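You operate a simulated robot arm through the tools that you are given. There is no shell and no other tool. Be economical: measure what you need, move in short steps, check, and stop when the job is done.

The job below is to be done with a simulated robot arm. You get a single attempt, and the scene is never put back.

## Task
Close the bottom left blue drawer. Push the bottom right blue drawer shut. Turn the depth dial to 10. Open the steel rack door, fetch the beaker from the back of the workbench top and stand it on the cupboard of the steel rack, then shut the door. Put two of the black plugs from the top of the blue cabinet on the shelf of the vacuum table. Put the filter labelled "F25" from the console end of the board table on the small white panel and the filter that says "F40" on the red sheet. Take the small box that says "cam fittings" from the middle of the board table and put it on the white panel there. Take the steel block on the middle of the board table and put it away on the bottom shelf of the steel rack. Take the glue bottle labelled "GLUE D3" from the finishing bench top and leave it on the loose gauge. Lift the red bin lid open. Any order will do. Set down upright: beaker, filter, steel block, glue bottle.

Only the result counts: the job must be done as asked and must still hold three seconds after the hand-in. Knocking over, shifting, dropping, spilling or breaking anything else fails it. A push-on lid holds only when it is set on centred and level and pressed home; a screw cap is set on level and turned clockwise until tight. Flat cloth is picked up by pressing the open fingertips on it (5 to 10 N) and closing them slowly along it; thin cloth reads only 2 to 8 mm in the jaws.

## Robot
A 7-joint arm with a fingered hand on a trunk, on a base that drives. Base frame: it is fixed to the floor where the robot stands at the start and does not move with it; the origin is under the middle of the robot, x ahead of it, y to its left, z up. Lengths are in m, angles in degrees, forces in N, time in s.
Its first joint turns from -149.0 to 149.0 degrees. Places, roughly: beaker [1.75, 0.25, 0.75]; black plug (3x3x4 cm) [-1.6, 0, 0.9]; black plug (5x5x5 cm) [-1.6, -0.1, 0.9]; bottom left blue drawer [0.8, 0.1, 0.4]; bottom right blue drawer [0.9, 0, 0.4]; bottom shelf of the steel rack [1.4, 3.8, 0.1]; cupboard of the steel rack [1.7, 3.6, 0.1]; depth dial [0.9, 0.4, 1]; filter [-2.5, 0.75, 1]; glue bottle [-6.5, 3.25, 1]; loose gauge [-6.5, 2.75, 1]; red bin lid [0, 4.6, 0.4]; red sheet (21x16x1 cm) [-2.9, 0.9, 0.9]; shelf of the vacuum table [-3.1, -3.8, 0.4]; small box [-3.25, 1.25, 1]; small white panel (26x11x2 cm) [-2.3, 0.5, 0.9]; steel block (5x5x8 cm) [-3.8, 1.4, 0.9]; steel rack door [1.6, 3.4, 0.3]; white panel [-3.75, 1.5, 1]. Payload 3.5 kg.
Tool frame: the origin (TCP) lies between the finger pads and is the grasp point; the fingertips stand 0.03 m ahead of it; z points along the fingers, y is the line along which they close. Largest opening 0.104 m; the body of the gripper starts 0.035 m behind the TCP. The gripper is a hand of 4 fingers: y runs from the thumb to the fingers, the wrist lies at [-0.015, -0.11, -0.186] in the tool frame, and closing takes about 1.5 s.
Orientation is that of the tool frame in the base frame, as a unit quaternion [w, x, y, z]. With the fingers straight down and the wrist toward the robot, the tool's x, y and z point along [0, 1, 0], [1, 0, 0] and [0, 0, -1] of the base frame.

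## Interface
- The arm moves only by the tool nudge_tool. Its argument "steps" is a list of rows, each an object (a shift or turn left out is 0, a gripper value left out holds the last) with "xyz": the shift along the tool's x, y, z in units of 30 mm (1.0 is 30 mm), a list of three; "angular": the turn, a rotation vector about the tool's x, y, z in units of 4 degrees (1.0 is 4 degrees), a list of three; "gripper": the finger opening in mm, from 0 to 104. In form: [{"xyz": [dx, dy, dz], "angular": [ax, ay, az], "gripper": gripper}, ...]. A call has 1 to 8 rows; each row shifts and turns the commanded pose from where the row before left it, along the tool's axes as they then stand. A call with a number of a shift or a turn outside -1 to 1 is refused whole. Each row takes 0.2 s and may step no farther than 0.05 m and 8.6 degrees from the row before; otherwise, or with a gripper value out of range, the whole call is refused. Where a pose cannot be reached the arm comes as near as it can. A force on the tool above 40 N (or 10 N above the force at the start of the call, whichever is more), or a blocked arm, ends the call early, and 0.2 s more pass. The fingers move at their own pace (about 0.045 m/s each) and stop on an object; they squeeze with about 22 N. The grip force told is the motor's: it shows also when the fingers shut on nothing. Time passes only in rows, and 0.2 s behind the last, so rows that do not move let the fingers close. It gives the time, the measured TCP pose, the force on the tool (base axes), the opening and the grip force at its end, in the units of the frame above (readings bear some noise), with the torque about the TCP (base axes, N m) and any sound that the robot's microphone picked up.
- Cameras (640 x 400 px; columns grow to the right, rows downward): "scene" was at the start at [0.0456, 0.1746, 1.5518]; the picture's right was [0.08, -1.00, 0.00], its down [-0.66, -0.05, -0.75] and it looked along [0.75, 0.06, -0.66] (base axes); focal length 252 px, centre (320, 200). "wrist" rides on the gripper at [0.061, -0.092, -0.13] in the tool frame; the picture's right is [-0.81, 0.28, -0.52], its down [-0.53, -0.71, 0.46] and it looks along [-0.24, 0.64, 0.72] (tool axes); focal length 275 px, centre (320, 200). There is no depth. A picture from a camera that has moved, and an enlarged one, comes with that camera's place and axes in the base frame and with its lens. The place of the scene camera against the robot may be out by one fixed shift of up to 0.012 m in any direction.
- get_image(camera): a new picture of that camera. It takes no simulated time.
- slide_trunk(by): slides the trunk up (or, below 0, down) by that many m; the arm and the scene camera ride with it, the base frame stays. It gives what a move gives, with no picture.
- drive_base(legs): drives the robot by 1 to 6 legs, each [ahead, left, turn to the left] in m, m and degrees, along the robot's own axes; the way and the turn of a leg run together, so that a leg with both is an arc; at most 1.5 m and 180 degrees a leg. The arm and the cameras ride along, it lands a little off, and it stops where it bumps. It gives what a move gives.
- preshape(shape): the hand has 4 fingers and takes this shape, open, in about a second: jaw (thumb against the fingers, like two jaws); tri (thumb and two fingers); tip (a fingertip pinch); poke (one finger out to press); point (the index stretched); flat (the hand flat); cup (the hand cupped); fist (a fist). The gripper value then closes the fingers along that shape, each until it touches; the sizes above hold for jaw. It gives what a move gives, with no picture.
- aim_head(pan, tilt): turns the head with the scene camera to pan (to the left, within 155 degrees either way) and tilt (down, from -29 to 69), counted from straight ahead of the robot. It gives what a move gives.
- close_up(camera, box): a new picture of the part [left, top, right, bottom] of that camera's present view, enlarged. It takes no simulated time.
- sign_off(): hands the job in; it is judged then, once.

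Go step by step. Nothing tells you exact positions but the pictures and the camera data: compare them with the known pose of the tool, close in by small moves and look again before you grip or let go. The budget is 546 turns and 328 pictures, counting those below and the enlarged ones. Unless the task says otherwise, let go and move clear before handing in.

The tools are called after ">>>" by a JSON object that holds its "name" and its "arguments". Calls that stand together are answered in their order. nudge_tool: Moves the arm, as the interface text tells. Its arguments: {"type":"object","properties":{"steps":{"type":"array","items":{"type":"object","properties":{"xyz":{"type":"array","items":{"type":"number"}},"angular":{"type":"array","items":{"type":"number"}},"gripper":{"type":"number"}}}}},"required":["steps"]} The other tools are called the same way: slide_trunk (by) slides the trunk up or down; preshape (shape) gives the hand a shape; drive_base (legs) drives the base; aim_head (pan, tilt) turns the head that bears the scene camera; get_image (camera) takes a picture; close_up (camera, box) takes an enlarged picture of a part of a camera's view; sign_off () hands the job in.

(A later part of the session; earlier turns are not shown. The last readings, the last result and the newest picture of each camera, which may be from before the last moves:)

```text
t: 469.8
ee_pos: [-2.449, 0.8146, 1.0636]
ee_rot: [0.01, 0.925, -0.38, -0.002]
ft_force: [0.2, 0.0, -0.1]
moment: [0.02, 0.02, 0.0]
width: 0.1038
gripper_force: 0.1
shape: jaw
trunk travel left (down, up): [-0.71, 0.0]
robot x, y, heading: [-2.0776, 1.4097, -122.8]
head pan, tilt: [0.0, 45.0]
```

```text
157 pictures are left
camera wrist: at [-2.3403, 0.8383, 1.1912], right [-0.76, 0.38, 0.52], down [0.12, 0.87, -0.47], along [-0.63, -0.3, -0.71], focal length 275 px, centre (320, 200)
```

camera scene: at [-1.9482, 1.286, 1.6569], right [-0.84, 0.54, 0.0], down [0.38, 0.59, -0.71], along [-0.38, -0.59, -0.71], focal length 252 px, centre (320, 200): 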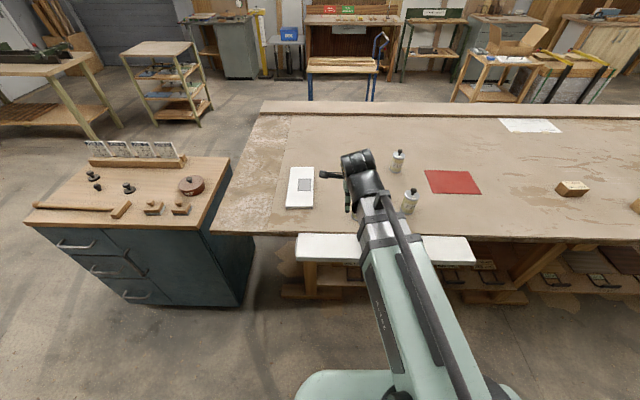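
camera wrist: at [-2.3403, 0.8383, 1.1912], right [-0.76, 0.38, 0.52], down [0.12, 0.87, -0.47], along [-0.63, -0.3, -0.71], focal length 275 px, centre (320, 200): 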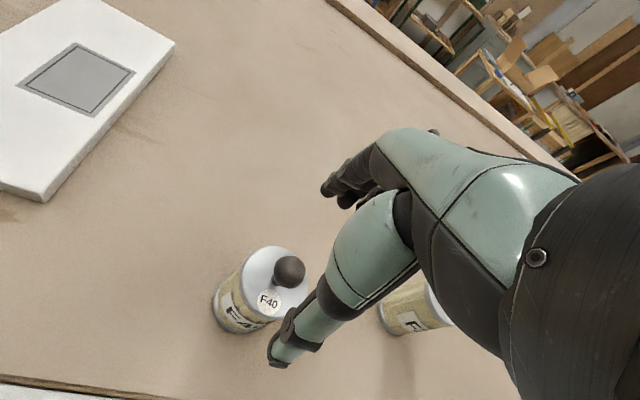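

>>> {"name": "nudge_tool", "arguments": {"steps": [{"xyz": [0, 0, 0.8]}, {"xyz": [0, 0, 0.8]}]}}

>>> {"name": "get_image", "arguments": {"camera": "wrist"}}

```text
t: 470.4
ee_pos: [-2.4516, 0.8113, 1.0142]
ee_rot: [0.01, 0.925, -0.38, -0.002]
ft_force: [0.6, 0.1, -0.4]
moment: [0.01, 0.0, 0.01]
width: 0.1037
gripper_force: 0.0
shape: jaw
trunk travel left (down, up): [-0.71, 0.0]
robot x, y, heading: [-2.0759, 1.4095, -123.0]
head pan, tilt: [0.0, 45.0]
```

```text
156 pictures are left
camera wrist: at [-2.341, 0.8364, 1.1419], right [-0.76, 0.38, 0.52], down [0.12, 0.87, -0.47], along [-0.63, -0.3, -0.71], focal length 275 px, centre (320, 200)
```

wrist: 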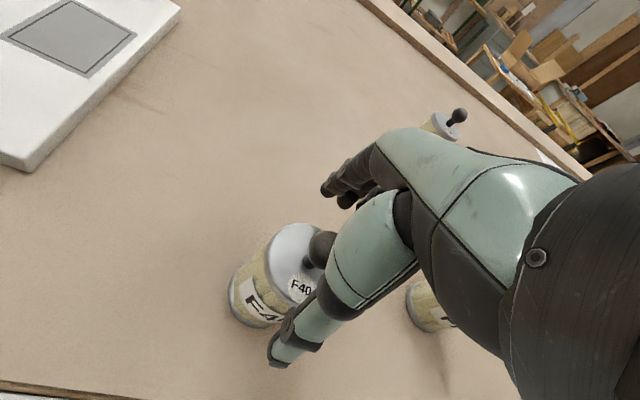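

>>> {"name": "nudge_tool", "arguments": {"steps": [{"xyz": [0, 0, 0.5]}, {"xyz": [0, 0, 0.4]}, {"gripper": 45}, {}, {}, {}, {}, {}]}}

>>> {"name": "get_image", "arguments": {"camera": "wrist"}}

```text
t: 472.2
ee_pos: [-2.4503, 0.8123, 0.9877]
ee_rot: [0.01, 0.925, -0.381, -0.002]
ft_force: [0.5, 0.1, -1.6]
moment: [0.0, 0.01, 0.01]
width: 0.0468
gripper_force: 22.0
shape: jaw
trunk travel left (down, up): [-0.71, 0.0]
robot x, y, heading: [-2.0838, 1.4126, -122.9]
head pan, tilt: [0.0, 45.0]
```

```text
155 pictures are left
camera wrist: at [-2.341, 0.8372, 1.1167], right [-0.76, 0.38, 0.52], down [0.12, 0.87, -0.47], along [-0.63, -0.3, -0.71], focal length 275 px, centre (320, 200)
```

wrist: 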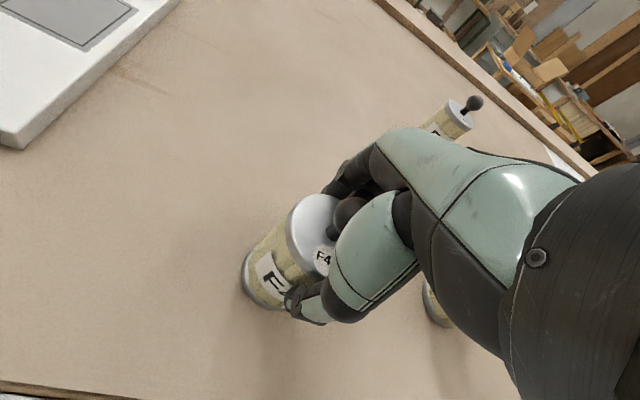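

F40 is gripped. Lift and carry to the red sheet.

>>> {"name": "nudge_tool", "arguments": {"steps": [{"xyz": [0, 0, -0.5]}, {"xyz": [0, 0, -1]}, {"xyz": [0, 0, -1]}, {"xyz": [0, 0, -1]}, {"xyz": [0, 0, -1]}, {"xyz": [0, 0, -1]}]}}

>>> {"name": "drive_base", "arguments": {"legs": [[0, -0.45, 0]]}}

>>> {"name": "get_image", "arguments": {"camera": "scene"}}

>>> {"name": "get_image", "arguments": {"camera": "wrist"}}

```text
t: 473.6
ee_pos: [-2.4492, 0.8151, 1.1519]
ee_rot: [0.01, 0.925, -0.379, -0.002]
ft_force: [0.9, 0.0, -0.9]
moment: [-0.02, 0.02, -0.03]
width: 0.047
gripper_force: 21.8
shape: jaw
trunk travel left (down, up): [-0.71, 0.0]
robot x, y, heading: [-2.0805, 1.4113, -122.9]
head pan, tilt: [0.0, 45.0]
```

```text
t: 476.3
ee_pos: [-2.8233, 1.056, 1.1511]
ee_rot: [0.01, 0.926, -0.377, -0.001]
ft_force: [-0.2, -0.4, -1.2]
moment: [0.02, -0.04, 0.01]
width: 0.047
gripper_force: 21.9
shape: jaw
trunk travel left (down, up): [-0.71, 0.0]
robot x, y, heading: [-2.4503, 1.6523, -122.6]
head pan, tilt: [0.0, 45.0]
```

```text
154 pictures are left
camera scene: at [-2.3258, 1.5297, 1.657], right [-0.84, 0.54, 0.0], down [0.38, 0.59, -0.71], along [-0.38, -0.6, -0.71], focal length 252 px, centre (320, 200)
```

scene: 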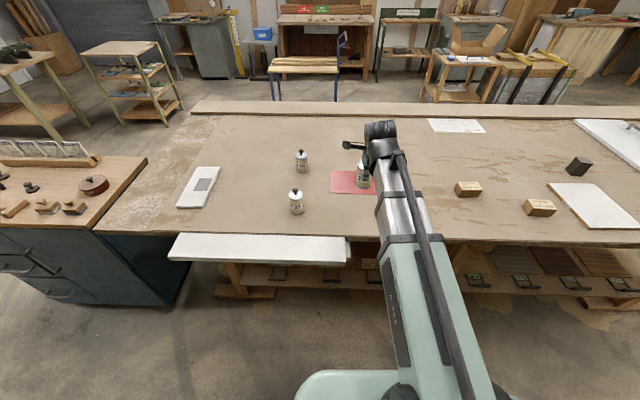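

```text
153 pictures are left
camera wrist: at [-2.7131, 1.0813, 1.2802], right [-0.77, 0.38, 0.52], down [0.11, 0.87, -0.47], along [-0.63, -0.3, -0.71], focal length 275 px, centre (320, 200)
```

wrist: 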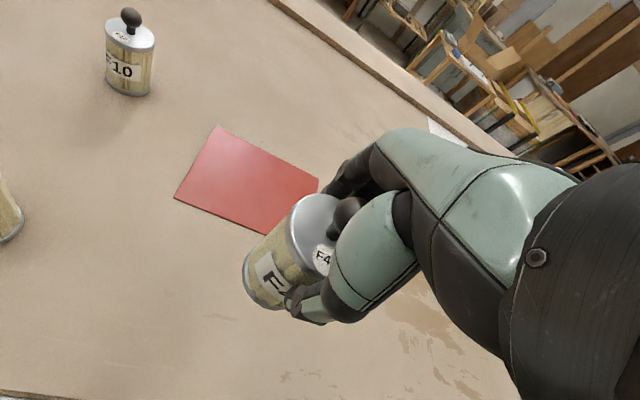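

>>> {"name": "nudge_tool", "arguments": {"steps": [{"xyz": [0.3, 0.97, 0]}, {"xyz": [0.3, 0.97, 0]}, {"xyz": [0.3, 0.97, 0]}, {"xyz": [0.3, 0.97, 0]}, {"xyz": [0.3, 0.97, 0]}, {"xyz": [0.3, 0.97, 0]}, {"xyz": [0.25, 0.88, 0.5]}]}}

>>> {"name": "nudge_tool", "arguments": {"steps": [{"xyz": [0, 0, 1]}, {"xyz": [0, 0, 1]}]}}

>>> {"name": "get_image", "arguments": {"camera": "wrist"}}

>>> {"name": "close_up", "arguments": {"camera": "scene", "box": [280, 100, 440, 220]}}

```text
t: 477.9
ee_pos: [-2.9194, 0.8689, 1.1397]
ee_rot: [0.009, 0.926, -0.378, -0.001]
ft_force: [0.3, 0.6, -0.5]
moment: [0.01, 0.03, 0.01]
width: 0.0469
gripper_force: 22.4
shape: jaw
trunk travel left (down, up): [-0.71, 0.0]
robot x, y, heading: [-2.4564, 1.6536, -123.1]
head pan, tilt: [0.0, 45.0]
```

```text
t: 478.5
ee_pos: [-2.9178, 0.8676, 1.0822]
ee_rot: [0.01, 0.926, -0.378, -0.002]
ft_force: [0.3, 0.2, -1.2]
moment: [0.0, 0.0, 0.0]
width: 0.0467
gripper_force: 22.0
shape: jaw
trunk travel left (down, up): [-0.71, 0.0]
robot x, y, heading: [-2.4525, 1.6523, -122.5]
head pan, tilt: [0.0, 45.0]
```

```text
152 pictures are left
camera wrist: at [-2.8083, 0.8935, 1.2106], right [-0.77, 0.38, 0.52], down [0.11, 0.87, -0.47], along [-0.63, -0.3, -0.71], focal length 275 px, centre (320, 200)
```

wrist: 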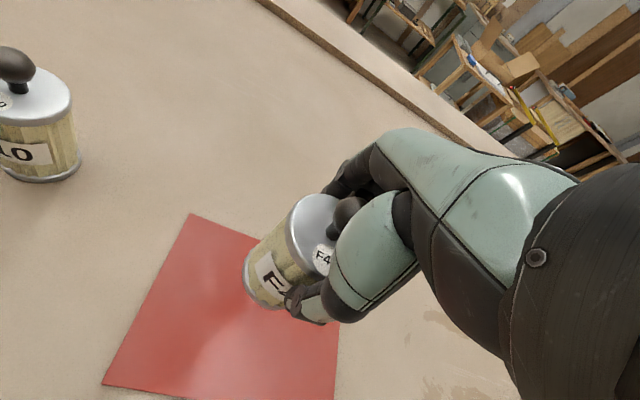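

```text
3.33 times, centred on (360, 160) of scene
camera zoom: at [-2.3252, 1.529, 1.6569], right [-0.84, 0.54, 0.0], down [0.38, 0.6, -0.71], along [-0.38, -0.59, -0.71], focal length 840 px, centre (187, 333)
```

zoom: 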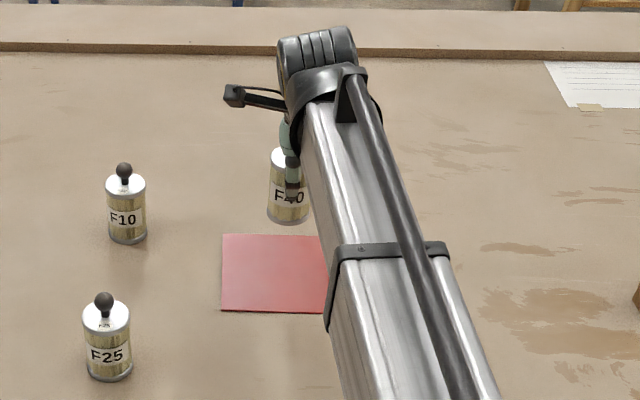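

>>> {"name": "nudge_tool", "arguments": {"steps": [{"xyz": [-0.5, 0, 0.8]}, {"xyz": [0, 0, 0.8]}, {"xyz": [0, 0, 0.5]}, {"xyz": [0, 0, 0.3]}]}}

>>> {"name": "nudge_tool", "arguments": {"steps": [{"xyz": [0, 0, 0.12]}, {"xyz": [0, 0, 0.12]}, {"xyz": [0, 0, 0.12]}]}}

>>> {"name": "get_image", "arguments": {"camera": "wrist"}}

```text
t: 479.5
ee_pos: [-2.9279, 0.8781, 1.0075]
ee_rot: [0.009, 0.926, -0.378, -0.003]
ft_force: [0.4, -0.2, -1.5]
moment: [0.0, 0.0, 0.0]
width: 0.0469
gripper_force: 22.7
shape: jaw
trunk travel left (down, up): [-0.71, 0.0]
robot x, y, heading: [-2.4585, 1.6551, -122.6]
head pan, tilt: [0.0, 45.0]
```

```text
t: 480.3
ee_pos: [-2.9319, 0.8772, 0.997]
ee_rot: [0.009, 0.926, -0.378, -0.002]
ft_force: [-0.3, 0.8, -2.1]
moment: [0.0, -0.02, 0.0]
width: 0.0466
gripper_force: 21.7
shape: jaw
trunk travel left (down, up): [-0.71, 0.0]
robot x, y, heading: [-2.4562, 1.6542, -122.7]
head pan, tilt: [0.0, 45.0]
```

```text
150 pictures are left
camera wrist: at [-2.8217, 0.9022, 1.1259], right [-0.77, 0.38, 0.52], down [0.11, 0.87, -0.47], along [-0.63, -0.3, -0.71], focal length 275 px, centre (320, 200)
```

wrist: 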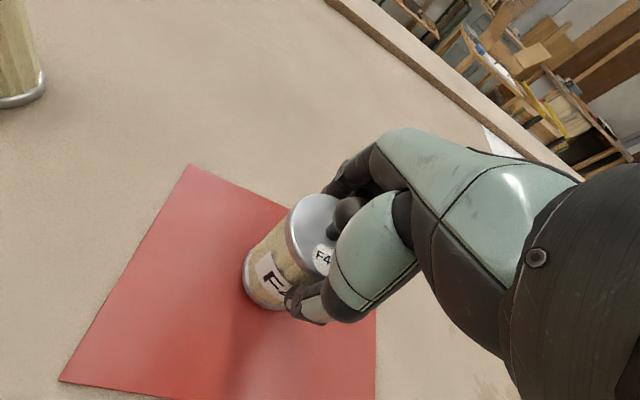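

>>> {"name": "nudge_tool", "arguments": {"steps": [{"xyz": [0, 0, 0.12]}, {"xyz": [0, 0, 0.1]}, {}]}}

>>> {"name": "nudge_tool", "arguments": {"steps": [{"xyz": [0, 0, 0.1]}, {"xyz": [0, 0, 0.08]}, {}]}}

```text
t: 481.1
ee_pos: [-2.931, 0.8751, 0.9908]
ee_rot: [0.01, 0.926, -0.377, -0.002]
ft_force: [-0.4, 0.3, -0.8]
moment: [0.02, -0.01, -0.02]
width: 0.0468
gripper_force: 21.7
shape: jaw
trunk travel left (down, up): [-0.71, 0.0]
robot x, y, heading: [-2.4572, 1.6519, -122.6]
head pan, tilt: [0.0, 45.0]
```

```text
t: 481.9
ee_pos: [-2.9294, 0.8778, 0.99]
ee_rot: [0.012, 0.926, -0.378, -0.002]
ft_force: [-0.2, -1.6, 22.0]
moment: [-0.08, 0.04, -0.04]
width: 0.0475
gripper_force: 22.3
shape: jaw
trunk travel left (down, up): [-0.71, 0.0]
robot x, y, heading: [-2.4537, 1.6511, -122.8]
head pan, tilt: [0.0, 45.0]
```

Seated on the red sheet. Release and rise.

>>> {"name": "nudge_tool", "arguments": {"steps": [{"xyz": [0, 0, -0.1]}, {"gripper": 70}, {}, {"gripper": 104}, {}, {}, {"xyz": [0, 0, -1]}, {"xyz": [0, 0, -1]}]}}

>>> {"name": "nudge_tool", "arguments": {"steps": [{"xyz": [0, 0, -1]}, {"xyz": [0, 0, -1]}, {"xyz": [0, -0.8, -0.5]}, {"xyz": [0, -0.8, 0]}, {"xyz": [0, -0.8, 0]}, {"xyz": [0, -0.8, 0]}, {"xyz": [0, -0.8, 0]}, {"xyz": [0, -0.8, 0]}]}}

>>> {"name": "drive_base", "arguments": {"legs": [[0, 0.22, 0]]}}

>>> {"name": "get_image", "arguments": {"camera": "scene"}}

>>> {"name": "get_image", "arguments": {"camera": "wrist"}}

```text
t: 483.7
ee_pos: [-2.9297, 0.8798, 1.0486]
ee_rot: [0.01, 0.926, -0.377, -0.001]
ft_force: [0.1, 0.1, 0.5]
moment: [-0.02, -0.01, 0.03]
width: 0.1035
gripper_force: 0.1
shape: jaw
trunk travel left (down, up): [-0.71, 0.0]
robot x, y, heading: [-2.4539, 1.6554, -122.8]
head pan, tilt: [0.0, 45.0]
```

```text
t: 485.5
ee_pos: [-2.8285, 0.9799, 1.1191]
ee_rot: [0.01, 0.926, -0.378, -0.003]
ft_force: [0.6, -0.9, -0.6]
moment: [0.01, 0.0, 0.0]
width: 0.1037
gripper_force: 0.1
shape: jaw
trunk travel left (down, up): [-0.71, 0.0]
robot x, y, heading: [-2.4589, 1.6521, -122.8]
head pan, tilt: [0.0, 45.0]
```

```text
t: 487.2
ee_pos: [-2.6426, 0.8615, 1.1183]
ee_rot: [0.01, 0.927, -0.376, -0.002]
ft_force: [0.1, -0.4, 0.5]
moment: [-0.02, -0.01, 0.01]
width: 0.1034
gripper_force: 0.1
shape: jaw
trunk travel left (down, up): [-0.71, 0.0]
robot x, y, heading: [-2.2724, 1.539, -122.5]
head pan, tilt: [0.0, 45.0]
```

```text
149 pictures are left
camera scene: at [-2.141, 1.4122, 1.6567], right [-0.84, 0.54, 0.0], down [0.38, 0.6, -0.71], along [-0.38, -0.6, -0.71], focal length 252 px, centre (320, 200)
```

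scene: 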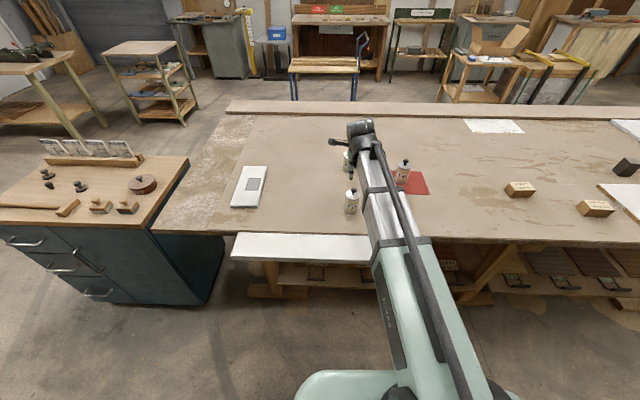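

```text
148 pictures are left
camera wrist: at [-2.5338, 0.8876, 1.2471], right [-0.77, 0.38, 0.52], down [0.11, 0.87, -0.47], along [-0.63, -0.3, -0.71], focal length 275 px, centre (320, 200)
```

wrist: 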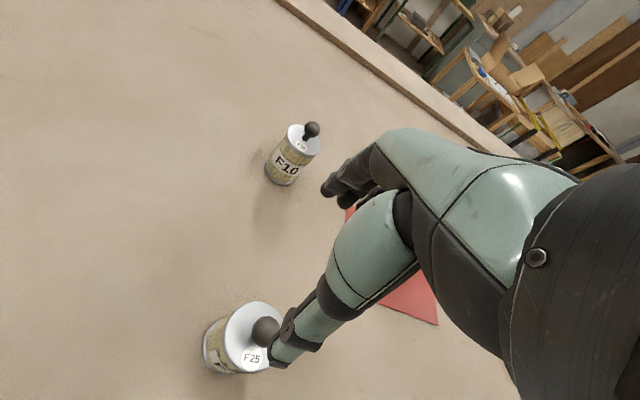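

>>> {"name": "nudge_tool", "arguments": {"steps": [{"xyz": [-0.3, -0.5, 0]}, {"xyz": [-0.3, -0.57, 0.5]}, {"xyz": [0, 0, 0.7]}, {"xyz": [0, 0, 0.7]}, {"xyz": [0, 0, 0.7]}, {"xyz": [0, 0, 0.7]}]}}

>>> {"name": "get_image", "arguments": {"camera": "wrist"}}

```text
t: 488.6
ee_pos: [-2.6352, 0.8968, 1.0177]
ee_rot: [0.01, 0.926, -0.376, -0.002]
ft_force: [-1.0, -0.1, 0.3]
moment: [0.03, 0.01, -0.01]
width: 0.1036
gripper_force: 0.2
shape: jaw
trunk travel left (down, up): [-0.71, 0.0]
robot x, y, heading: [-2.2713, 1.5382, -122.9]
head pan, tilt: [0.0, 45.0]
```

```text
147 pictures are left
camera wrist: at [-2.5264, 0.9226, 1.1472], right [-0.77, 0.38, 0.52], down [0.11, 0.87, -0.47], along [-0.63, -0.3, -0.71], focal length 275 px, centre (320, 200)
```

wrist: 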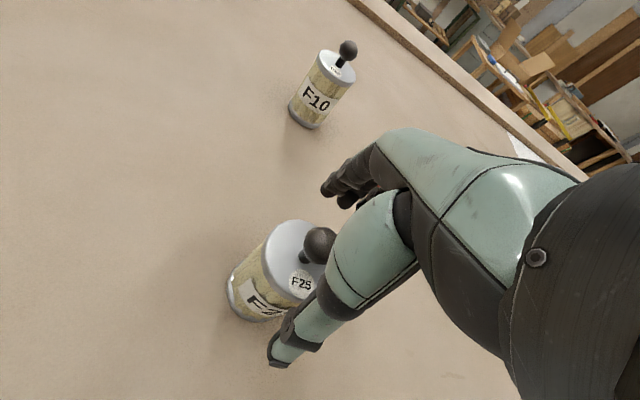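

>>> {"name": "nudge_tool", "arguments": {"steps": [{"xyz": [0, 0, 0.5]}, {"xyz": [0, 0, 0.5]}, {"gripper": 45}, {}, {}, {}, {}, {}]}}

>>> {"name": "nudge_tool", "arguments": {"steps": [{"xyz": [0, 0, -0.5]}, {"xyz": [0, 0, -1]}, {"xyz": [0, 0, -1]}, {"xyz": [0, 0, -1]}, {"xyz": [0, 0, -1]}]}}

>>> {"name": "drive_base", "arguments": {"legs": [[0, 0.38, 0]]}}

>>> {"name": "get_image", "arguments": {"camera": "wrist"}}

>>> {"name": "get_image", "arguments": {"camera": "scene"}}

```text
t: 490.4
ee_pos: [-2.6353, 0.8955, 0.9888]
ee_rot: [0.01, 0.927, -0.376, -0.002]
ft_force: [0.3, -0.3, -1.4]
moment: [-0.01, -0.01, 0.03]
width: 0.0468
gripper_force: 21.9
shape: jaw
trunk travel left (down, up): [-0.71, 0.0]
robot x, y, heading: [-2.2744, 1.5379, -122.6]
head pan, tilt: [0.0, 45.0]
```

```text
t: 491.6
ee_pos: [-2.6331, 0.8993, 1.1232]
ee_rot: [0.01, 0.926, -0.377, -0.002]
ft_force: [-0.4, 0.3, -0.8]
moment: [-0.03, 0.01, -0.01]
width: 0.0468
gripper_force: 22.0
shape: jaw
trunk travel left (down, up): [-0.71, 0.0]
robot x, y, heading: [-2.273, 1.5358, -122.5]
head pan, tilt: [0.0, 45.0]
```

```text
t: 493.9
ee_pos: [-2.3214, 0.701, 1.1249]
ee_rot: [0.011, 0.927, -0.375, -0.003]
ft_force: [-0.5, 0.0, -1.7]
moment: [0.0, -0.02, 0.0]
width: 0.0469
gripper_force: 22.4
shape: jaw
trunk travel left (down, up): [-0.71, 0.0]
robot x, y, heading: [-1.9589, 1.3394, -122.1]
head pan, tilt: [0.0, 45.0]
```

```text
146 pictures are left
camera wrist: at [-2.2121, 0.7266, 1.2515], right [-0.77, 0.37, 0.52], down [0.11, 0.88, -0.47], along [-0.63, -0.31, -0.71], focal length 275 px, centre (320, 200)
```

wrist: 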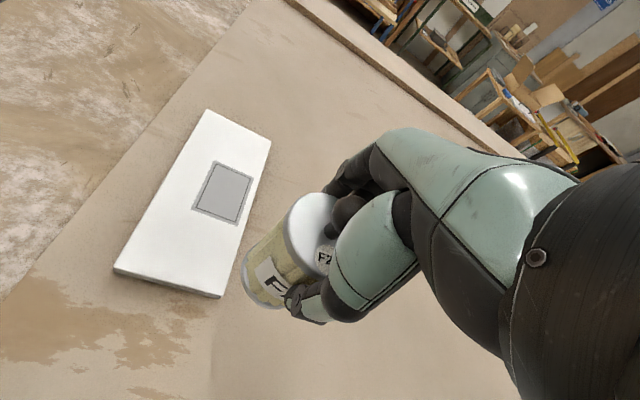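

```text
145 pictures are left
camera scene: at [-1.8318, 1.2167, 1.6568], right [-0.85, 0.53, 0.0], down [0.38, 0.6, -0.71], along [-0.38, -0.6, -0.71], focal length 252 px, centre (320, 200)
```

scene: 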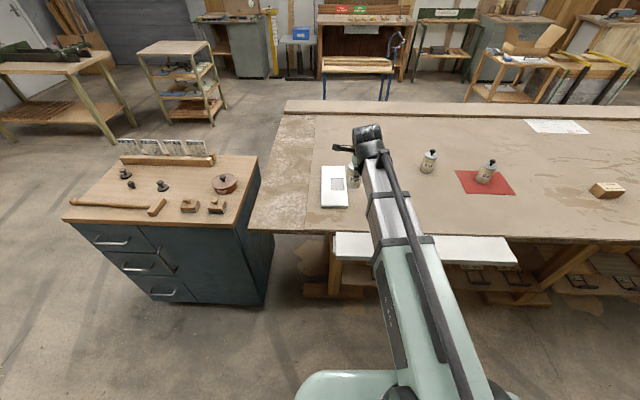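

>>> {"name": "nudge_tool", "arguments": {"steps": [{"xyz": [0.8, 0.85, 0]}, {"xyz": [0.8, 0.85, 0]}, {"xyz": [0.8, 0.85, 0]}, {"xyz": [0.8, 0.85, 0]}, {"xyz": [0, 0, 0.7]}, {"xyz": [0, 0, 0.7]}]}}

>>> {"name": "get_image", "arguments": {"camera": "wrist"}}

>>> {"name": "close_up", "arguments": {"camera": "scene", "box": [290, 130, 410, 230]}}

```text
t: 495.3
ee_pos: [-2.3238, 0.5598, 1.0827]
ee_rot: [0.01, 0.927, -0.374, -0.002]
ft_force: [-0.8, -0.2, -1.0]
moment: [0.02, -0.02, 0.0]
width: 0.0466
gripper_force: 21.8
shape: jaw
trunk travel left (down, up): [-0.71, 0.0]
robot x, y, heading: [-1.9662, 1.3442, -122.3]
head pan, tilt: [0.0, 45.0]
```

```text
144 pictures are left
camera wrist: at [-2.2146, 0.5864, 1.211], right [-0.77, 0.37, 0.52], down [0.11, 0.88, -0.47], along [-0.63, -0.31, -0.71], focal length 275 px, centre (320, 200)
```

wrist: 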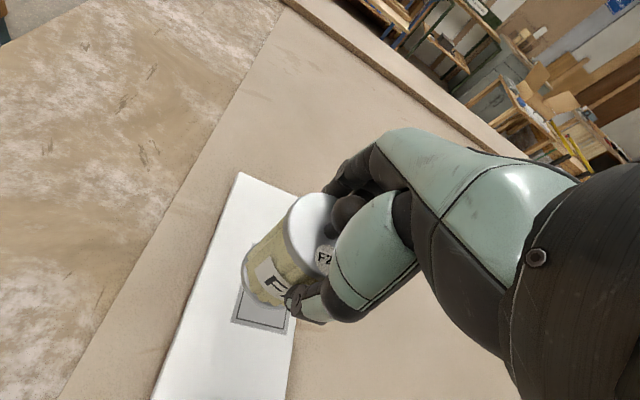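

```text
4.00 times, centred on (350, 180) of scene
camera zoom: at [-1.8326, 1.217, 1.6569], right [-0.85, 0.53, 0.0], down [0.38, 0.6, -0.71], along [-0.38, -0.6, -0.71], focal length 1008 px, centre (200, 280)
```

zoom: 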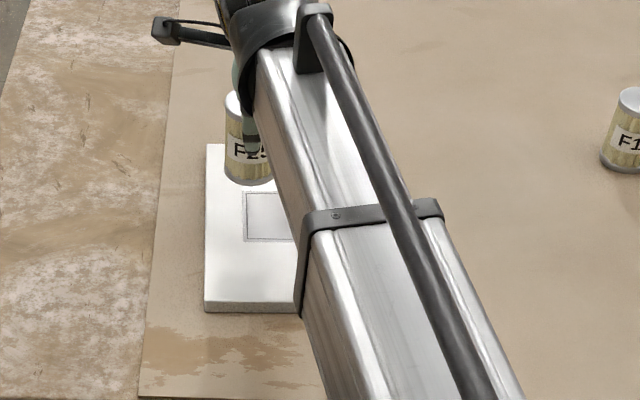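

>>> {"name": "nudge_tool", "arguments": {"steps": [{"xyz": [0, 0, 0.8]}, {"xyz": [0, 0, 0.8]}, {"xyz": [0, 0, 0.4]}]}}

>>> {"name": "nudge_tool", "arguments": {"steps": [{"xyz": [0, 0, 0.12]}, {"xyz": [0, 0, 0.12]}, {"xyz": [0, 0, 0.1]}]}}

>>> {"name": "get_image", "arguments": {"camera": "wrist"}}

```text
t: 496.1
ee_pos: [-2.3239, 0.561, 1.0237]
ee_rot: [0.011, 0.927, -0.375, -0.003]
ft_force: [-0.6, -0.6, -1.4]
moment: [0.0, 0.02, 0.0]
width: 0.0467
gripper_force: 21.8
shape: jaw
trunk travel left (down, up): [-0.71, 0.0]
robot x, y, heading: [-1.9647, 1.3417, -122.3]
head pan, tilt: [0.0, 45.0]
```

```text
t: 496.9
ee_pos: [-2.326, 0.5601, 1.0143]
ee_rot: [0.009, 0.927, -0.374, -0.002]
ft_force: [0.3, 0.1, -1.4]
moment: [0.01, -0.01, 0.01]
width: 0.0468
gripper_force: 22.0
shape: jaw
trunk travel left (down, up): [-0.71, 0.0]
robot x, y, heading: [-1.9662, 1.3407, -122.3]
head pan, tilt: [0.0, 45.0]
```

```text
142 pictures are left
camera wrist: at [-2.2159, 0.5861, 1.1431], right [-0.77, 0.37, 0.52], down [0.11, 0.88, -0.47], along [-0.63, -0.31, -0.71], focal length 275 px, centre (320, 200)
```

wrist: 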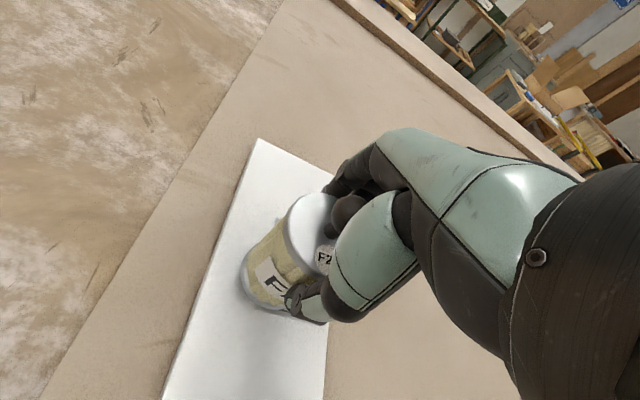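

>>> {"name": "nudge_tool", "arguments": {"steps": [{"xyz": [0, 0, 0.1]}, {"xyz": [0, 0, 0.08]}, {}]}}

>>> {"name": "nudge_tool", "arguments": {"steps": [{"xyz": [0, 0, 0.07]}, {"xyz": [0, 0, 0.07]}, {}]}}

```text
t: 497.7
ee_pos: [-2.3259, 0.5603, 1.0084]
ee_rot: [0.009, 0.927, -0.374, -0.001]
ft_force: [-0.5, 0.1, -1.3]
moment: [-0.01, 0.01, -0.01]
width: 0.0467
gripper_force: 22.0
shape: jaw
trunk travel left (down, up): [-0.71, 0.0]
robot x, y, heading: [-1.9637, 1.3428, -122.1]
head pan, tilt: [0.0, 45.0]
```

```text
t: 498.5
ee_pos: [-2.3261, 0.5584, 1.0062]
ee_rot: [0.011, 0.927, -0.375, -0.002]
ft_force: [0.4, 0.9, 8.6]
moment: [-0.01, 0.04, -0.02]
width: 0.0466
gripper_force: 22.3
shape: jaw
trunk travel left (down, up): [-0.71, 0.0]
robot x, y, heading: [-1.9634, 1.3408, -122.3]
head pan, tilt: [0.0, 45.0]
```

F25 is seated on the small panel. Release, rise, and look at the boxes next.

>>> {"name": "nudge_tool", "arguments": {"steps": [{"gripper": 70}, {}, {"gripper": 104}, {}, {}, {"xyz": [0, 0, -1]}, {"xyz": [0, 0, -1]}, {"xyz": [0, 0, -1]}]}}

>>> {"name": "nudge_tool", "arguments": {"steps": [{"xyz": [0, 0, -1]}, {"xyz": [0, -1, -0.7]}, {"xyz": [0, -1, 0]}, {"xyz": [0, -1, 0]}, {"xyz": [0, -1, 0]}, {"xyz": [0, -1, 0]}, {"xyz": [0, -1, 0]}]}}

>>> {"name": "drive_base", "arguments": {"legs": [[-0.02, -1.3, -0.5]]}}

>>> {"name": "get_image", "arguments": {"camera": "scene"}}

>>> {"name": "get_image", "arguments": {"camera": "wrist"}}

```text
t: 500.3
ee_pos: [-2.3246, 0.5611, 1.0951]
ee_rot: [0.009, 0.927, -0.374, -0.002]
ft_force: [0.3, 0.7, 0.5]
moment: [-0.02, 0.01, -0.01]
width: 0.1039
gripper_force: 0.1
shape: jaw
trunk travel left (down, up): [-0.71, 0.0]
robot x, y, heading: [-1.9647, 1.3402, -122.0]
head pan, tilt: [0.0, 45.0]
```

```text
t: 501.9
ee_pos: [-2.1976, 0.6905, 1.142]
ee_rot: [0.01, 0.927, -0.375, 0.0]
ft_force: [0.1, -0.3, -0.1]
moment: [-0.01, 0.02, -0.01]
width: 0.1037
gripper_force: 0.1
shape: jaw
trunk travel left (down, up): [-0.71, 0.0]
robot x, y, heading: [-1.9653, 1.3395, -122.5]
head pan, tilt: [0.0, 45.0]
```

```text
t: 508.6
ee_pos: [-3.317, 1.4231, 1.1424]
ee_rot: [0.01, 0.926, -0.378, -0.001]
ft_force: [0.6, 0.4, -1.7]
moment: [0.01, 0.02, 0.01]
width: 0.1036
gripper_force: 0.1
shape: jaw
trunk travel left (down, up): [-0.71, 0.0]
robot x, y, heading: [-3.0782, 2.0754, -123.0]
head pan, tilt: [0.0, 45.0]
```

```text
141 pictures are left
camera scene: at [-2.9472, 1.9488, 1.6569], right [-0.84, 0.54, 0.0], down [0.38, 0.59, -0.71], along [-0.38, -0.59, -0.71], focal length 252 px, centre (320, 200)
```

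scene: 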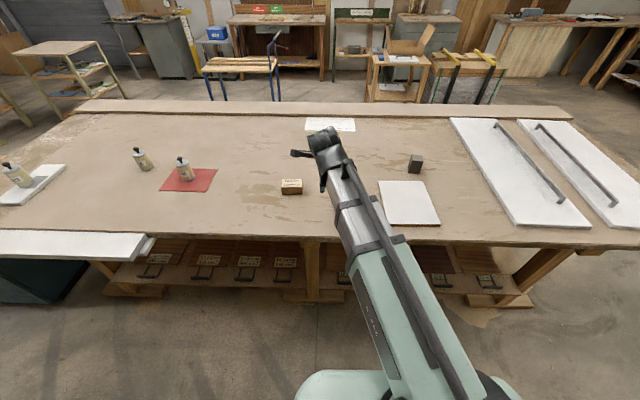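

```text
140 pictures are left
camera wrist: at [-3.2075, 1.448, 1.2708], right [-0.77, 0.38, 0.52], down [0.11, 0.87, -0.47], along [-0.63, -0.3, -0.71], focal length 275 px, centre (320, 200)
```

wrist: 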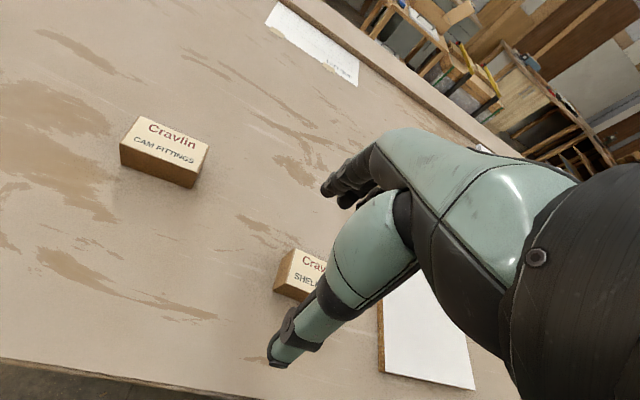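

CAM FITTINGS is the left box at about (-3.294, 1.187). I move over it and align the jaws with its short side.

>>> {"name": "nudge_tool", "arguments": {"steps": [{"xyz": [0.86, 0.72, 0], "gripper": 90}, {"xyz": [0.86, 0.72, 0]}, {"xyz": [0.86, 0.72, 0]}, {"xyz": [0.86, 0.72, 0]}, {"xyz": [0.86, 0.72, 0]}, {"xyz": [0.86, 0.72, 0]}, {"xyz": [0.86, 0.72, 0]}]}}

>>> {"name": "nudge_tool", "arguments": {"steps": [{"angular": [0, 0, -1]}, {"angular": [0, 0, -1], "xyz": [0, 0, 0.6]}, {"angular": [0, 0, -1], "xyz": [0, 0, 0.6]}, {"angular": [0, 0, -1], "xyz": [0, 0, 0.6]}, {"xyz": [0, 0, 0.6]}]}}

>>> {"name": "get_image", "arguments": {"camera": "wrist"}}

```text
t: 510.2
ee_pos: [-3.2931, 1.1863, 1.1455]
ee_rot: [0.009, 0.926, -0.378, -0.002]
ft_force: [-0.4, 0.3, 0.1]
moment: [0.01, 0.02, 0.0]
width: 0.0898
gripper_force: 0.0
shape: jaw
trunk travel left (down, up): [-0.71, 0.0]
robot x, y, heading: [-3.0779, 2.0706, -122.6]
head pan, tilt: [0.0, 45.0]
```

```text
t: 511.4
ee_pos: [-3.2938, 1.1869, 1.075]
ee_rot: [0.011, 0.969, -0.246, -0.004]
ft_force: [-0.6, 0.5, -0.2]
moment: [-0.01, 0.02, -0.01]
width: 0.0903
gripper_force: 0.1
shape: jaw
trunk travel left (down, up): [-0.71, 0.0]
robot x, y, heading: [-3.0747, 2.0737, -122.8]
head pan, tilt: [0.0, 45.0]
```

```text
139 pictures are left
camera wrist: at [-3.1946, 1.2407, 1.2026], right [-0.84, 0.15, 0.52], down [-0.13, 0.87, -0.47], along [-0.53, -0.46, -0.71], focal length 275 px, centre (320, 200)
```

wrist: 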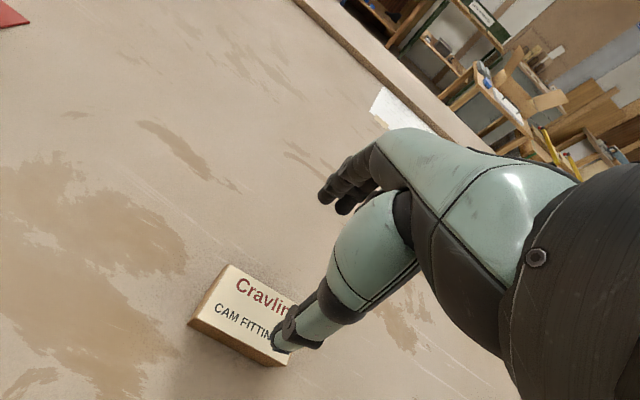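

>>> {"name": "nudge_tool", "arguments": {"steps": [{"xyz": [-0.25, -0.3, 0.9]}, {"xyz": [0, 0, 0.9]}, {"xyz": [0, 0, 0.9]}, {"xyz": [0, 0, 0.7]}]}}

>>> {"name": "get_image", "arguments": {"camera": "wrist"}}

```text
t: 512.4
ee_pos: [-3.2978, 1.1987, 0.9712]
ee_rot: [0.01, 0.969, -0.245, -0.004]
ft_force: [0.4, 0.4, -0.1]
moment: [-0.02, -0.02, 0.01]
width: 0.0902
gripper_force: 0.0
shape: jaw
trunk travel left (down, up): [-0.71, 0.0]
robot x, y, heading: [-3.0793, 2.0739, -122.7]
head pan, tilt: [0.0, 45.0]
```

```text
138 pictures are left
camera wrist: at [-3.1984, 1.2518, 1.0993], right [-0.84, 0.15, 0.52], down [-0.13, 0.87, -0.47], along [-0.53, -0.46, -0.71], focal length 275 px, centre (320, 200)
```

wrist: 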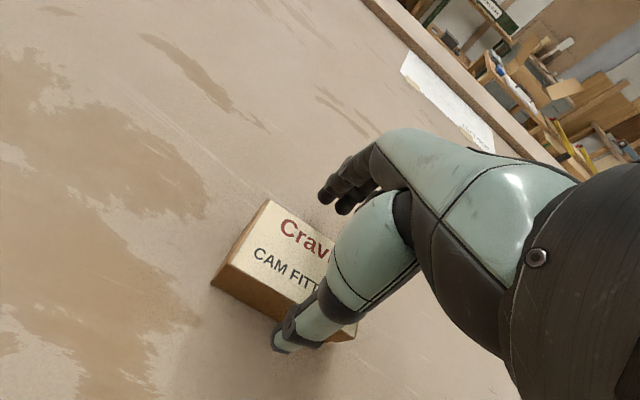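

>>> {"name": "nudge_tool", "arguments": {"steps": [{"xyz": [0, 0, 0.8]}, {"xyz": [0, 0, 0.75]}, {"gripper": 40}, {}, {}, {}, {}]}}

>>> {"name": "get_image", "arguments": {"camera": "wrist"}}

```text
t: 513.0
ee_pos: [-3.2989, 1.1922, 0.9404]
ee_rot: [0.018, 0.969, -0.246, -0.002]
ft_force: [0.1, 1.7, 16.0]
moment: [0.58, -0.29, 0.0]
width: 0.0897
gripper_force: 0.0
shape: jaw
trunk travel left (down, up): [-0.71, 0.0]
robot x, y, heading: [-3.075, 2.0708, -122.8]
head pan, tilt: [0.0, 45.0]
stopped in row 2: the force on the tool passed its limit at 57 N (the readings are from after the stop); the commanded pose is now the measured one
```

```text
137 pictures are left
camera wrist: at [-3.2002, 1.2477, 1.0657], right [-0.84, 0.16, 0.52], down [-0.14, 0.87, -0.48], along [-0.53, -0.47, -0.7], focal length 275 px, centre (320, 200)
```

wrist: 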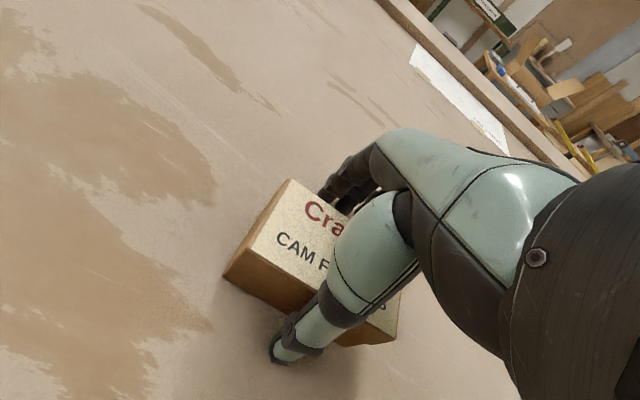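

>>> {"name": "nudge_tool", "arguments": {"steps": [{"xyz": [0, 0, -0.8]}, {"xyz": [0, 0.5, 0]}, {"xyz": [0, 0, 0.6]}, {"xyz": [0, 0, 0.4]}, {"xyz": [0, 0, 0.3]}]}}

>>> {"name": "get_image", "arguments": {"camera": "wrist"}}

```text
t: 514.0
ee_pos: [-3.308, 1.1744, 0.939]
ee_rot: [0.024, 0.969, -0.245, -0.003]
ft_force: [-0.8, -1.2, 19.6]
moment: [0.97, -0.55, -0.01]
width: 0.0903
gripper_force: 0.1
shape: jaw
trunk travel left (down, up): [-0.71, 0.0]
robot x, y, heading: [-3.0781, 2.0754, -122.6]
head pan, tilt: [0.0, 45.0]
stopped in row 5: the force on the tool passed its limit at 48 N (the readings are from after the stop); the commanded pose is now the measured one
```

```text
136 pictures are left
camera wrist: at [-3.2083, 1.2324, 1.0652], right [-0.84, 0.17, 0.52], down [-0.14, 0.86, -0.49], along [-0.53, -0.48, -0.69], focal length 275 px, centre (320, 200)
```

wrist: 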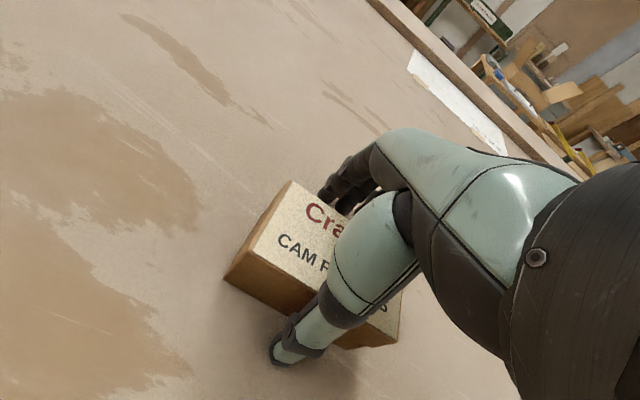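

Likely the thumb touches the table top, so I'm deep enough. Closing here.

>>> {"name": "nudge_tool", "arguments": {"steps": [{"xyz": [0, 0, -0.15]}, {"gripper": 40}, {}, {}, {}, {}, {}]}}

>>> {"name": "get_image", "arguments": {"camera": "wrist"}}

>>> {"name": "close_up", "arguments": {"camera": "scene", "box": [240, 110, 400, 230]}}

```text
t: 515.6
ee_pos: [-3.3081, 1.1763, 0.9431]
ee_rot: [0.024, 0.969, -0.245, -0.003]
ft_force: [4.1, 5.7, 16.7]
moment: [0.82, -0.54, -0.03]
width: 0.0521
gripper_force: 0.1
shape: jaw
trunk travel left (down, up): [-0.71, 0.0]
robot x, y, heading: [-3.0759, 2.0759, -122.7]
head pan, tilt: [0.0, 45.0]
```

```text
135 pictures are left
camera wrist: at [-3.2078, 1.2343, 1.0681], right [-0.84, 0.17, 0.52], down [-0.14, 0.86, -0.49], along [-0.53, -0.48, -0.7], focal length 275 px, centre (320, 200)
```

wrist: 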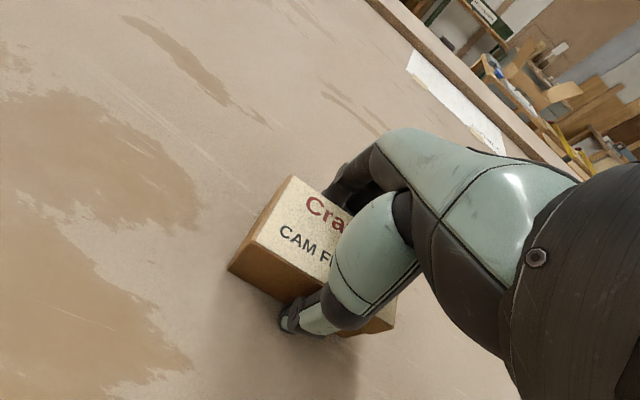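

```text
3.33 times, centred on (320, 170) of scene
camera zoom: at [-2.9461, 1.951, 1.6571], right [-0.84, 0.54, 0.0], down [0.38, 0.59, -0.71], along [-0.38, -0.6, -0.71], focal length 840 px, centre (320, 300)
```

zoom: 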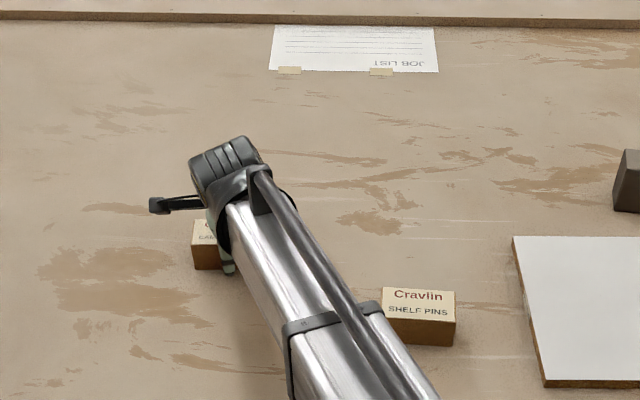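

>>> {"name": "nudge_tool", "arguments": {"steps": [{"xyz": [0, 0, -0.1]}, {}, {}, {}]}}

```text
t: 516.6
ee_pos: [-3.3075, 1.1739, 0.943]
ee_rot: [0.022, 0.969, -0.245, -0.002]
ft_force: [0.3, 0.6, -0.7]
moment: [-0.03, -0.01, 0.04]
width: 0.0445
gripper_force: 22.8
shape: jaw
trunk travel left (down, up): [-0.71, 0.0]
robot x, y, heading: [-3.0764, 2.0737, -122.6]
head pan, tilt: [0.0, 45.0]
```

Gripped. Lift and carry the box to the white panel.

>>> {"name": "nudge_tool", "arguments": {"steps": [{"xyz": [0, 0, -0.6]}, {"xyz": [0, 0, -1]}, {"xyz": [0, 0, -1]}, {"xyz": [0, 0, -1]}, {"xyz": [0, 0, -1]}]}}

>>> {"name": "drive_base", "arguments": {"legs": [[0, -0.4, 0]]}}

>>> {"name": "get_image", "arguments": {"camera": "wrist"}}

>>> {"name": "get_image", "arguments": {"camera": "scene"}}

```text
t: 517.9
ee_pos: [-3.3048, 1.1812, 1.084]
ee_rot: [0.022, 0.969, -0.247, -0.002]
ft_force: [-0.1, 0.1, -2.8]
moment: [-0.05, 0.02, -0.02]
width: 0.0444
gripper_force: 21.4
shape: jaw
trunk travel left (down, up): [-0.71, 0.0]
robot x, y, heading: [-3.0759, 2.0712, -122.4]
head pan, tilt: [0.0, 45.0]
```

```text
t: 520.4
ee_pos: [-3.6335, 1.3924, 1.0842]
ee_rot: [0.022, 0.971, -0.239, -0.001]
ft_force: [-0.8, 0.2, -1.7]
moment: [0.03, 0.02, -0.02]
width: 0.0447
gripper_force: 21.6
shape: jaw
trunk travel left (down, up): [-0.71, 0.0]
robot x, y, heading: [-3.4196, 2.2893, -121.5]
head pan, tilt: [0.0, 45.0]
```

```text
133 pictures are left
camera wrist: at [-3.5346, 1.4518, 1.21], right [-0.84, 0.15, 0.52], down [-0.15, 0.86, -0.49], along [-0.52, -0.49, -0.7], focal length 275 px, centre (320, 200)
```

wrist: 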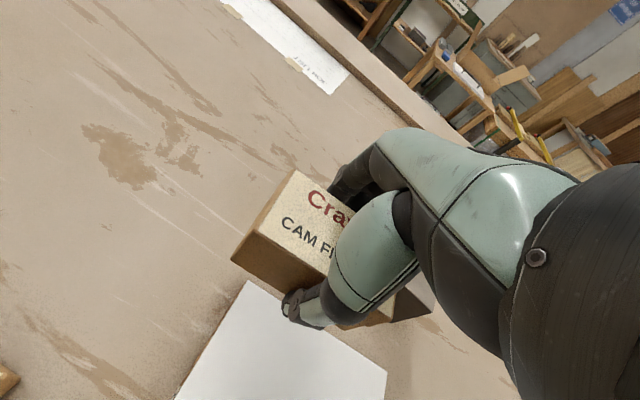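

```text
132 pictures are left
camera scene: at [-3.2875, 2.1661, 1.657], right [-0.85, 0.53, 0.0], down [0.37, 0.6, -0.71], along [-0.37, -0.6, -0.71], focal length 252 px, centre (320, 200)
```

scene: 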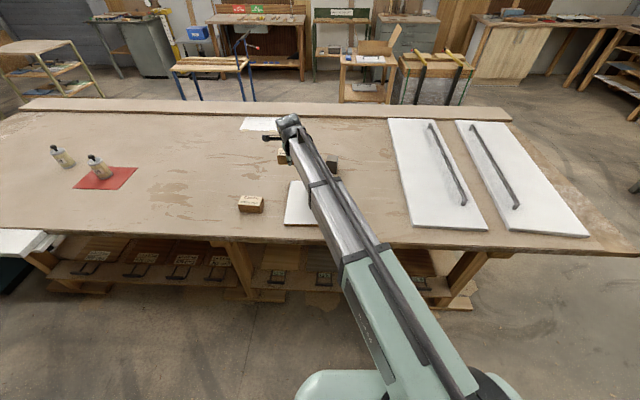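

>>> {"name": "nudge_tool", "arguments": {"steps": [{"xyz": [-0.7, -0.95, 0]}, {"xyz": [-0.7, -0.95, 0]}, {"xyz": [-0.7, -0.95, 0]}, {"xyz": [-0.66, -0.95, 0]}, {"xyz": [0, 0, 0.8]}, {"xyz": [0, 0, 0.8]}, {"xyz": [0, 0, 0.8]}, {"xyz": [0, 0, 0.6]}]}}

>>> {"name": "get_image", "arguments": {"camera": "wrist"}}

>>> {"name": "close_up", "arguments": {"camera": "scene", "box": [230, 130, 390, 250]}}

```text
t: 522.2
ee_pos: [-3.6539, 1.5277, 0.9867]
ee_rot: [0.023, 0.971, -0.239, -0.003]
ft_force: [-0.2, 0.7, -1.4]
moment: [-0.04, 0.0, 0.03]
width: 0.0444
gripper_force: 22.0
shape: jaw
trunk travel left (down, up): [-0.71, 0.0]
robot x, y, heading: [-3.4168, 2.285, -122.0]
head pan, tilt: [0.0, 45.0]
```

```text
131 pictures are left
camera wrist: at [-3.5548, 1.5861, 1.1126], right [-0.84, 0.15, 0.52], down [-0.15, 0.86, -0.49], along [-0.52, -0.49, -0.7], focal length 275 px, centre (320, 200)
```

wrist: 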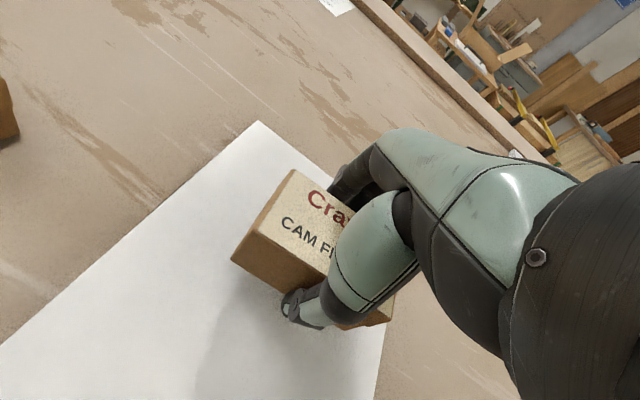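

```text
3.33 times, centred on (310, 190) of scene
camera zoom: at [-3.2867, 2.1655, 1.6569], right [-0.85, 0.53, 0.0], down [0.37, 0.6, -0.71], along [-0.37, -0.6, -0.71], focal length 840 px, centre (353, 233)
```

zoom: 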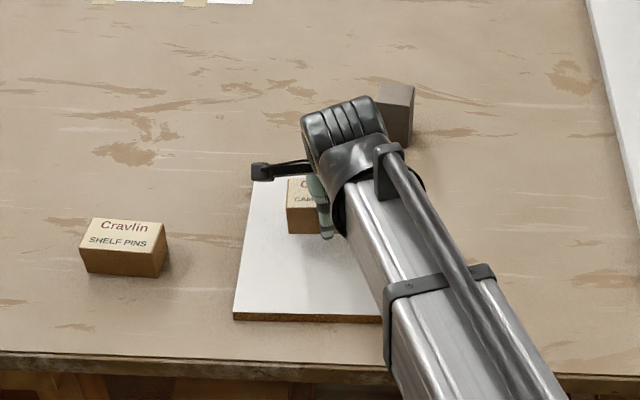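

>>> {"name": "nudge_tool", "arguments": {"steps": [{"xyz": [0, -0.4, 0.3]}, {"xyz": [0, 0, 0.2]}, {"xyz": [0, 0, 0.15]}]}}

>>> {"name": "nudge_tool", "arguments": {"steps": [{"xyz": [0, 0, 0.1]}, {"xyz": [0, 0, 0.1]}, {}]}}

```text
t: 523.0
ee_pos: [-3.6484, 1.5377, 0.9666]
ee_rot: [0.023, 0.971, -0.237, -0.002]
ft_force: [-0.8, -0.3, -2.2]
moment: [-0.02, 0.03, 0.02]
width: 0.0446
gripper_force: 21.8
shape: jaw
trunk travel left (down, up): [-0.71, 0.0]
robot x, y, heading: [-3.4173, 2.2873, -121.6]
head pan, tilt: [0.0, 45.0]
```

```text
t: 523.8
ee_pos: [-3.6501, 1.5379, 0.962]
ee_rot: [0.022, 0.971, -0.239, -0.002]
ft_force: [0.3, 0.2, -2.3]
moment: [-0.02, -0.01, 0.0]
width: 0.0447
gripper_force: 22.1
shape: jaw
trunk travel left (down, up): [-0.71, 0.0]
robot x, y, heading: [-3.4145, 2.2897, -121.7]
head pan, tilt: [0.0, 45.0]
```

>>> {"name": "nudge_tool", "arguments": {"steps": [{"xyz": [0, 0, 0.1]}, {"xyz": [0, 0, 0.05]}, {}]}}

>>> {"name": "nudge_tool", "arguments": {"steps": [{"xyz": [0, 0, 0.1]}, {"xyz": [0, 0, 0.05]}, {}]}}

```text
t: 524.6
ee_pos: [-3.6482, 1.5382, 0.959]
ee_rot: [0.022, 0.971, -0.238, -0.002]
ft_force: [1.4, 1.8, 6.1]
moment: [0.31, -0.19, 0.03]
width: 0.0444
gripper_force: 22.3
shape: jaw
trunk travel left (down, up): [-0.71, 0.0]
robot x, y, heading: [-3.4185, 2.2933, -121.6]
head pan, tilt: [0.0, 45.0]
```

```text
t: 525.3
ee_pos: [-3.6495, 1.5378, 0.9592]
ee_rot: [0.027, 0.971, -0.238, -0.002]
ft_force: [-0.1, 3.0, 23.5]
moment: [0.91, -0.55, 0.06]
width: 0.0444
gripper_force: 22.5
shape: jaw
trunk travel left (down, up): [-0.71, 0.0]
robot x, y, heading: [-3.4167, 2.2894, -121.9]
head pan, tilt: [0.0, 45.0]
stopped in row 3: the force on the tool passed its limit at 41 N (the readings are from after the stop); the commanded pose is now the measured one
```

>>> {"name": "nudge_tool", "arguments": {"steps": [{"xyz": [0, 0, -0.12]}, {"gripper": 60}, {}, {"gripper": 90}, {}, {"xyz": [0, 0, -0.7]}, {"xyz": [0, 0, -1]}, {"xyz": [0, 0, -1]}]}}

>>> {"name": "nudge_tool", "arguments": {"steps": [{"xyz": [0, 0, -1]}, {"xyz": [0.5, 0.5, -0.5]}]}}

>>> {"name": "get_image", "arguments": {"camera": "wrist"}}

>>> {"name": "close_up", "arguments": {"camera": "scene", "box": [230, 130, 390, 250]}}

```text
t: 527.1
ee_pos: [-3.6491, 1.5433, 1.0386]
ee_rot: [0.026, 0.971, -0.239, -0.003]
ft_force: [0.1, 0.3, 0.0]
moment: [-0.02, 0.02, 0.0]
width: 0.0899
gripper_force: 0.0
shape: jaw
trunk travel left (down, up): [-0.71, 0.0]
robot x, y, heading: [-3.4176, 2.2874, -121.8]
head pan, tilt: [0.0, 45.0]
```

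```text
t: 527.7
ee_pos: [-3.6415, 1.5254, 1.0852]
ee_rot: [0.025, 0.971, -0.238, -0.001]
ft_force: [0.0, -0.7, -0.3]
moment: [-0.01, -0.02, 0.01]
width: 0.0899
gripper_force: 0.0
shape: jaw
trunk travel left (down, up): [-0.71, 0.0]
robot x, y, heading: [-3.4203, 2.2862, -121.7]
head pan, tilt: [0.0, 45.0]
```

```text
129 pictures are left
camera wrist: at [-3.5428, 1.5855, 1.211], right [-0.84, 0.16, 0.52], down [-0.15, 0.86, -0.49], along [-0.53, -0.49, -0.69], focal length 275 px, centre (320, 200)
```

wrist: 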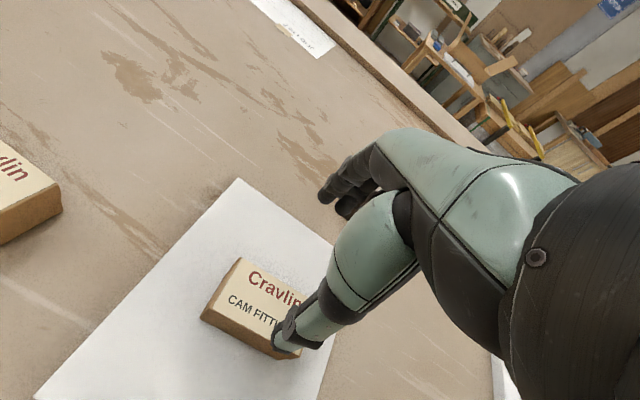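

```text
3.33 times, centred on (310, 190) of scene
camera zoom: at [-3.2866, 2.1655, 1.6568], right [-0.85, 0.53, 0.0], down [0.37, 0.6, -0.71], along [-0.37, -0.6, -0.71], focal length 840 px, centre (353, 233)
```

zoom: 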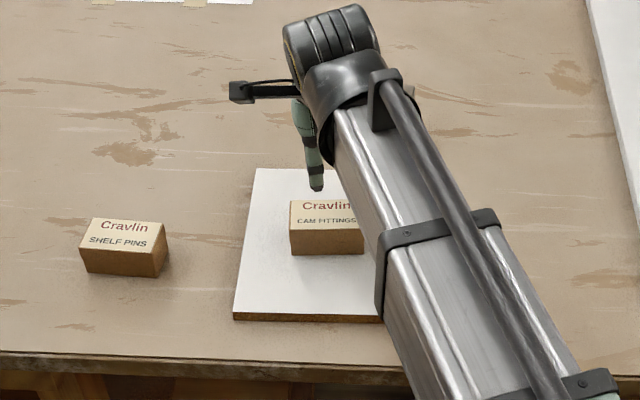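

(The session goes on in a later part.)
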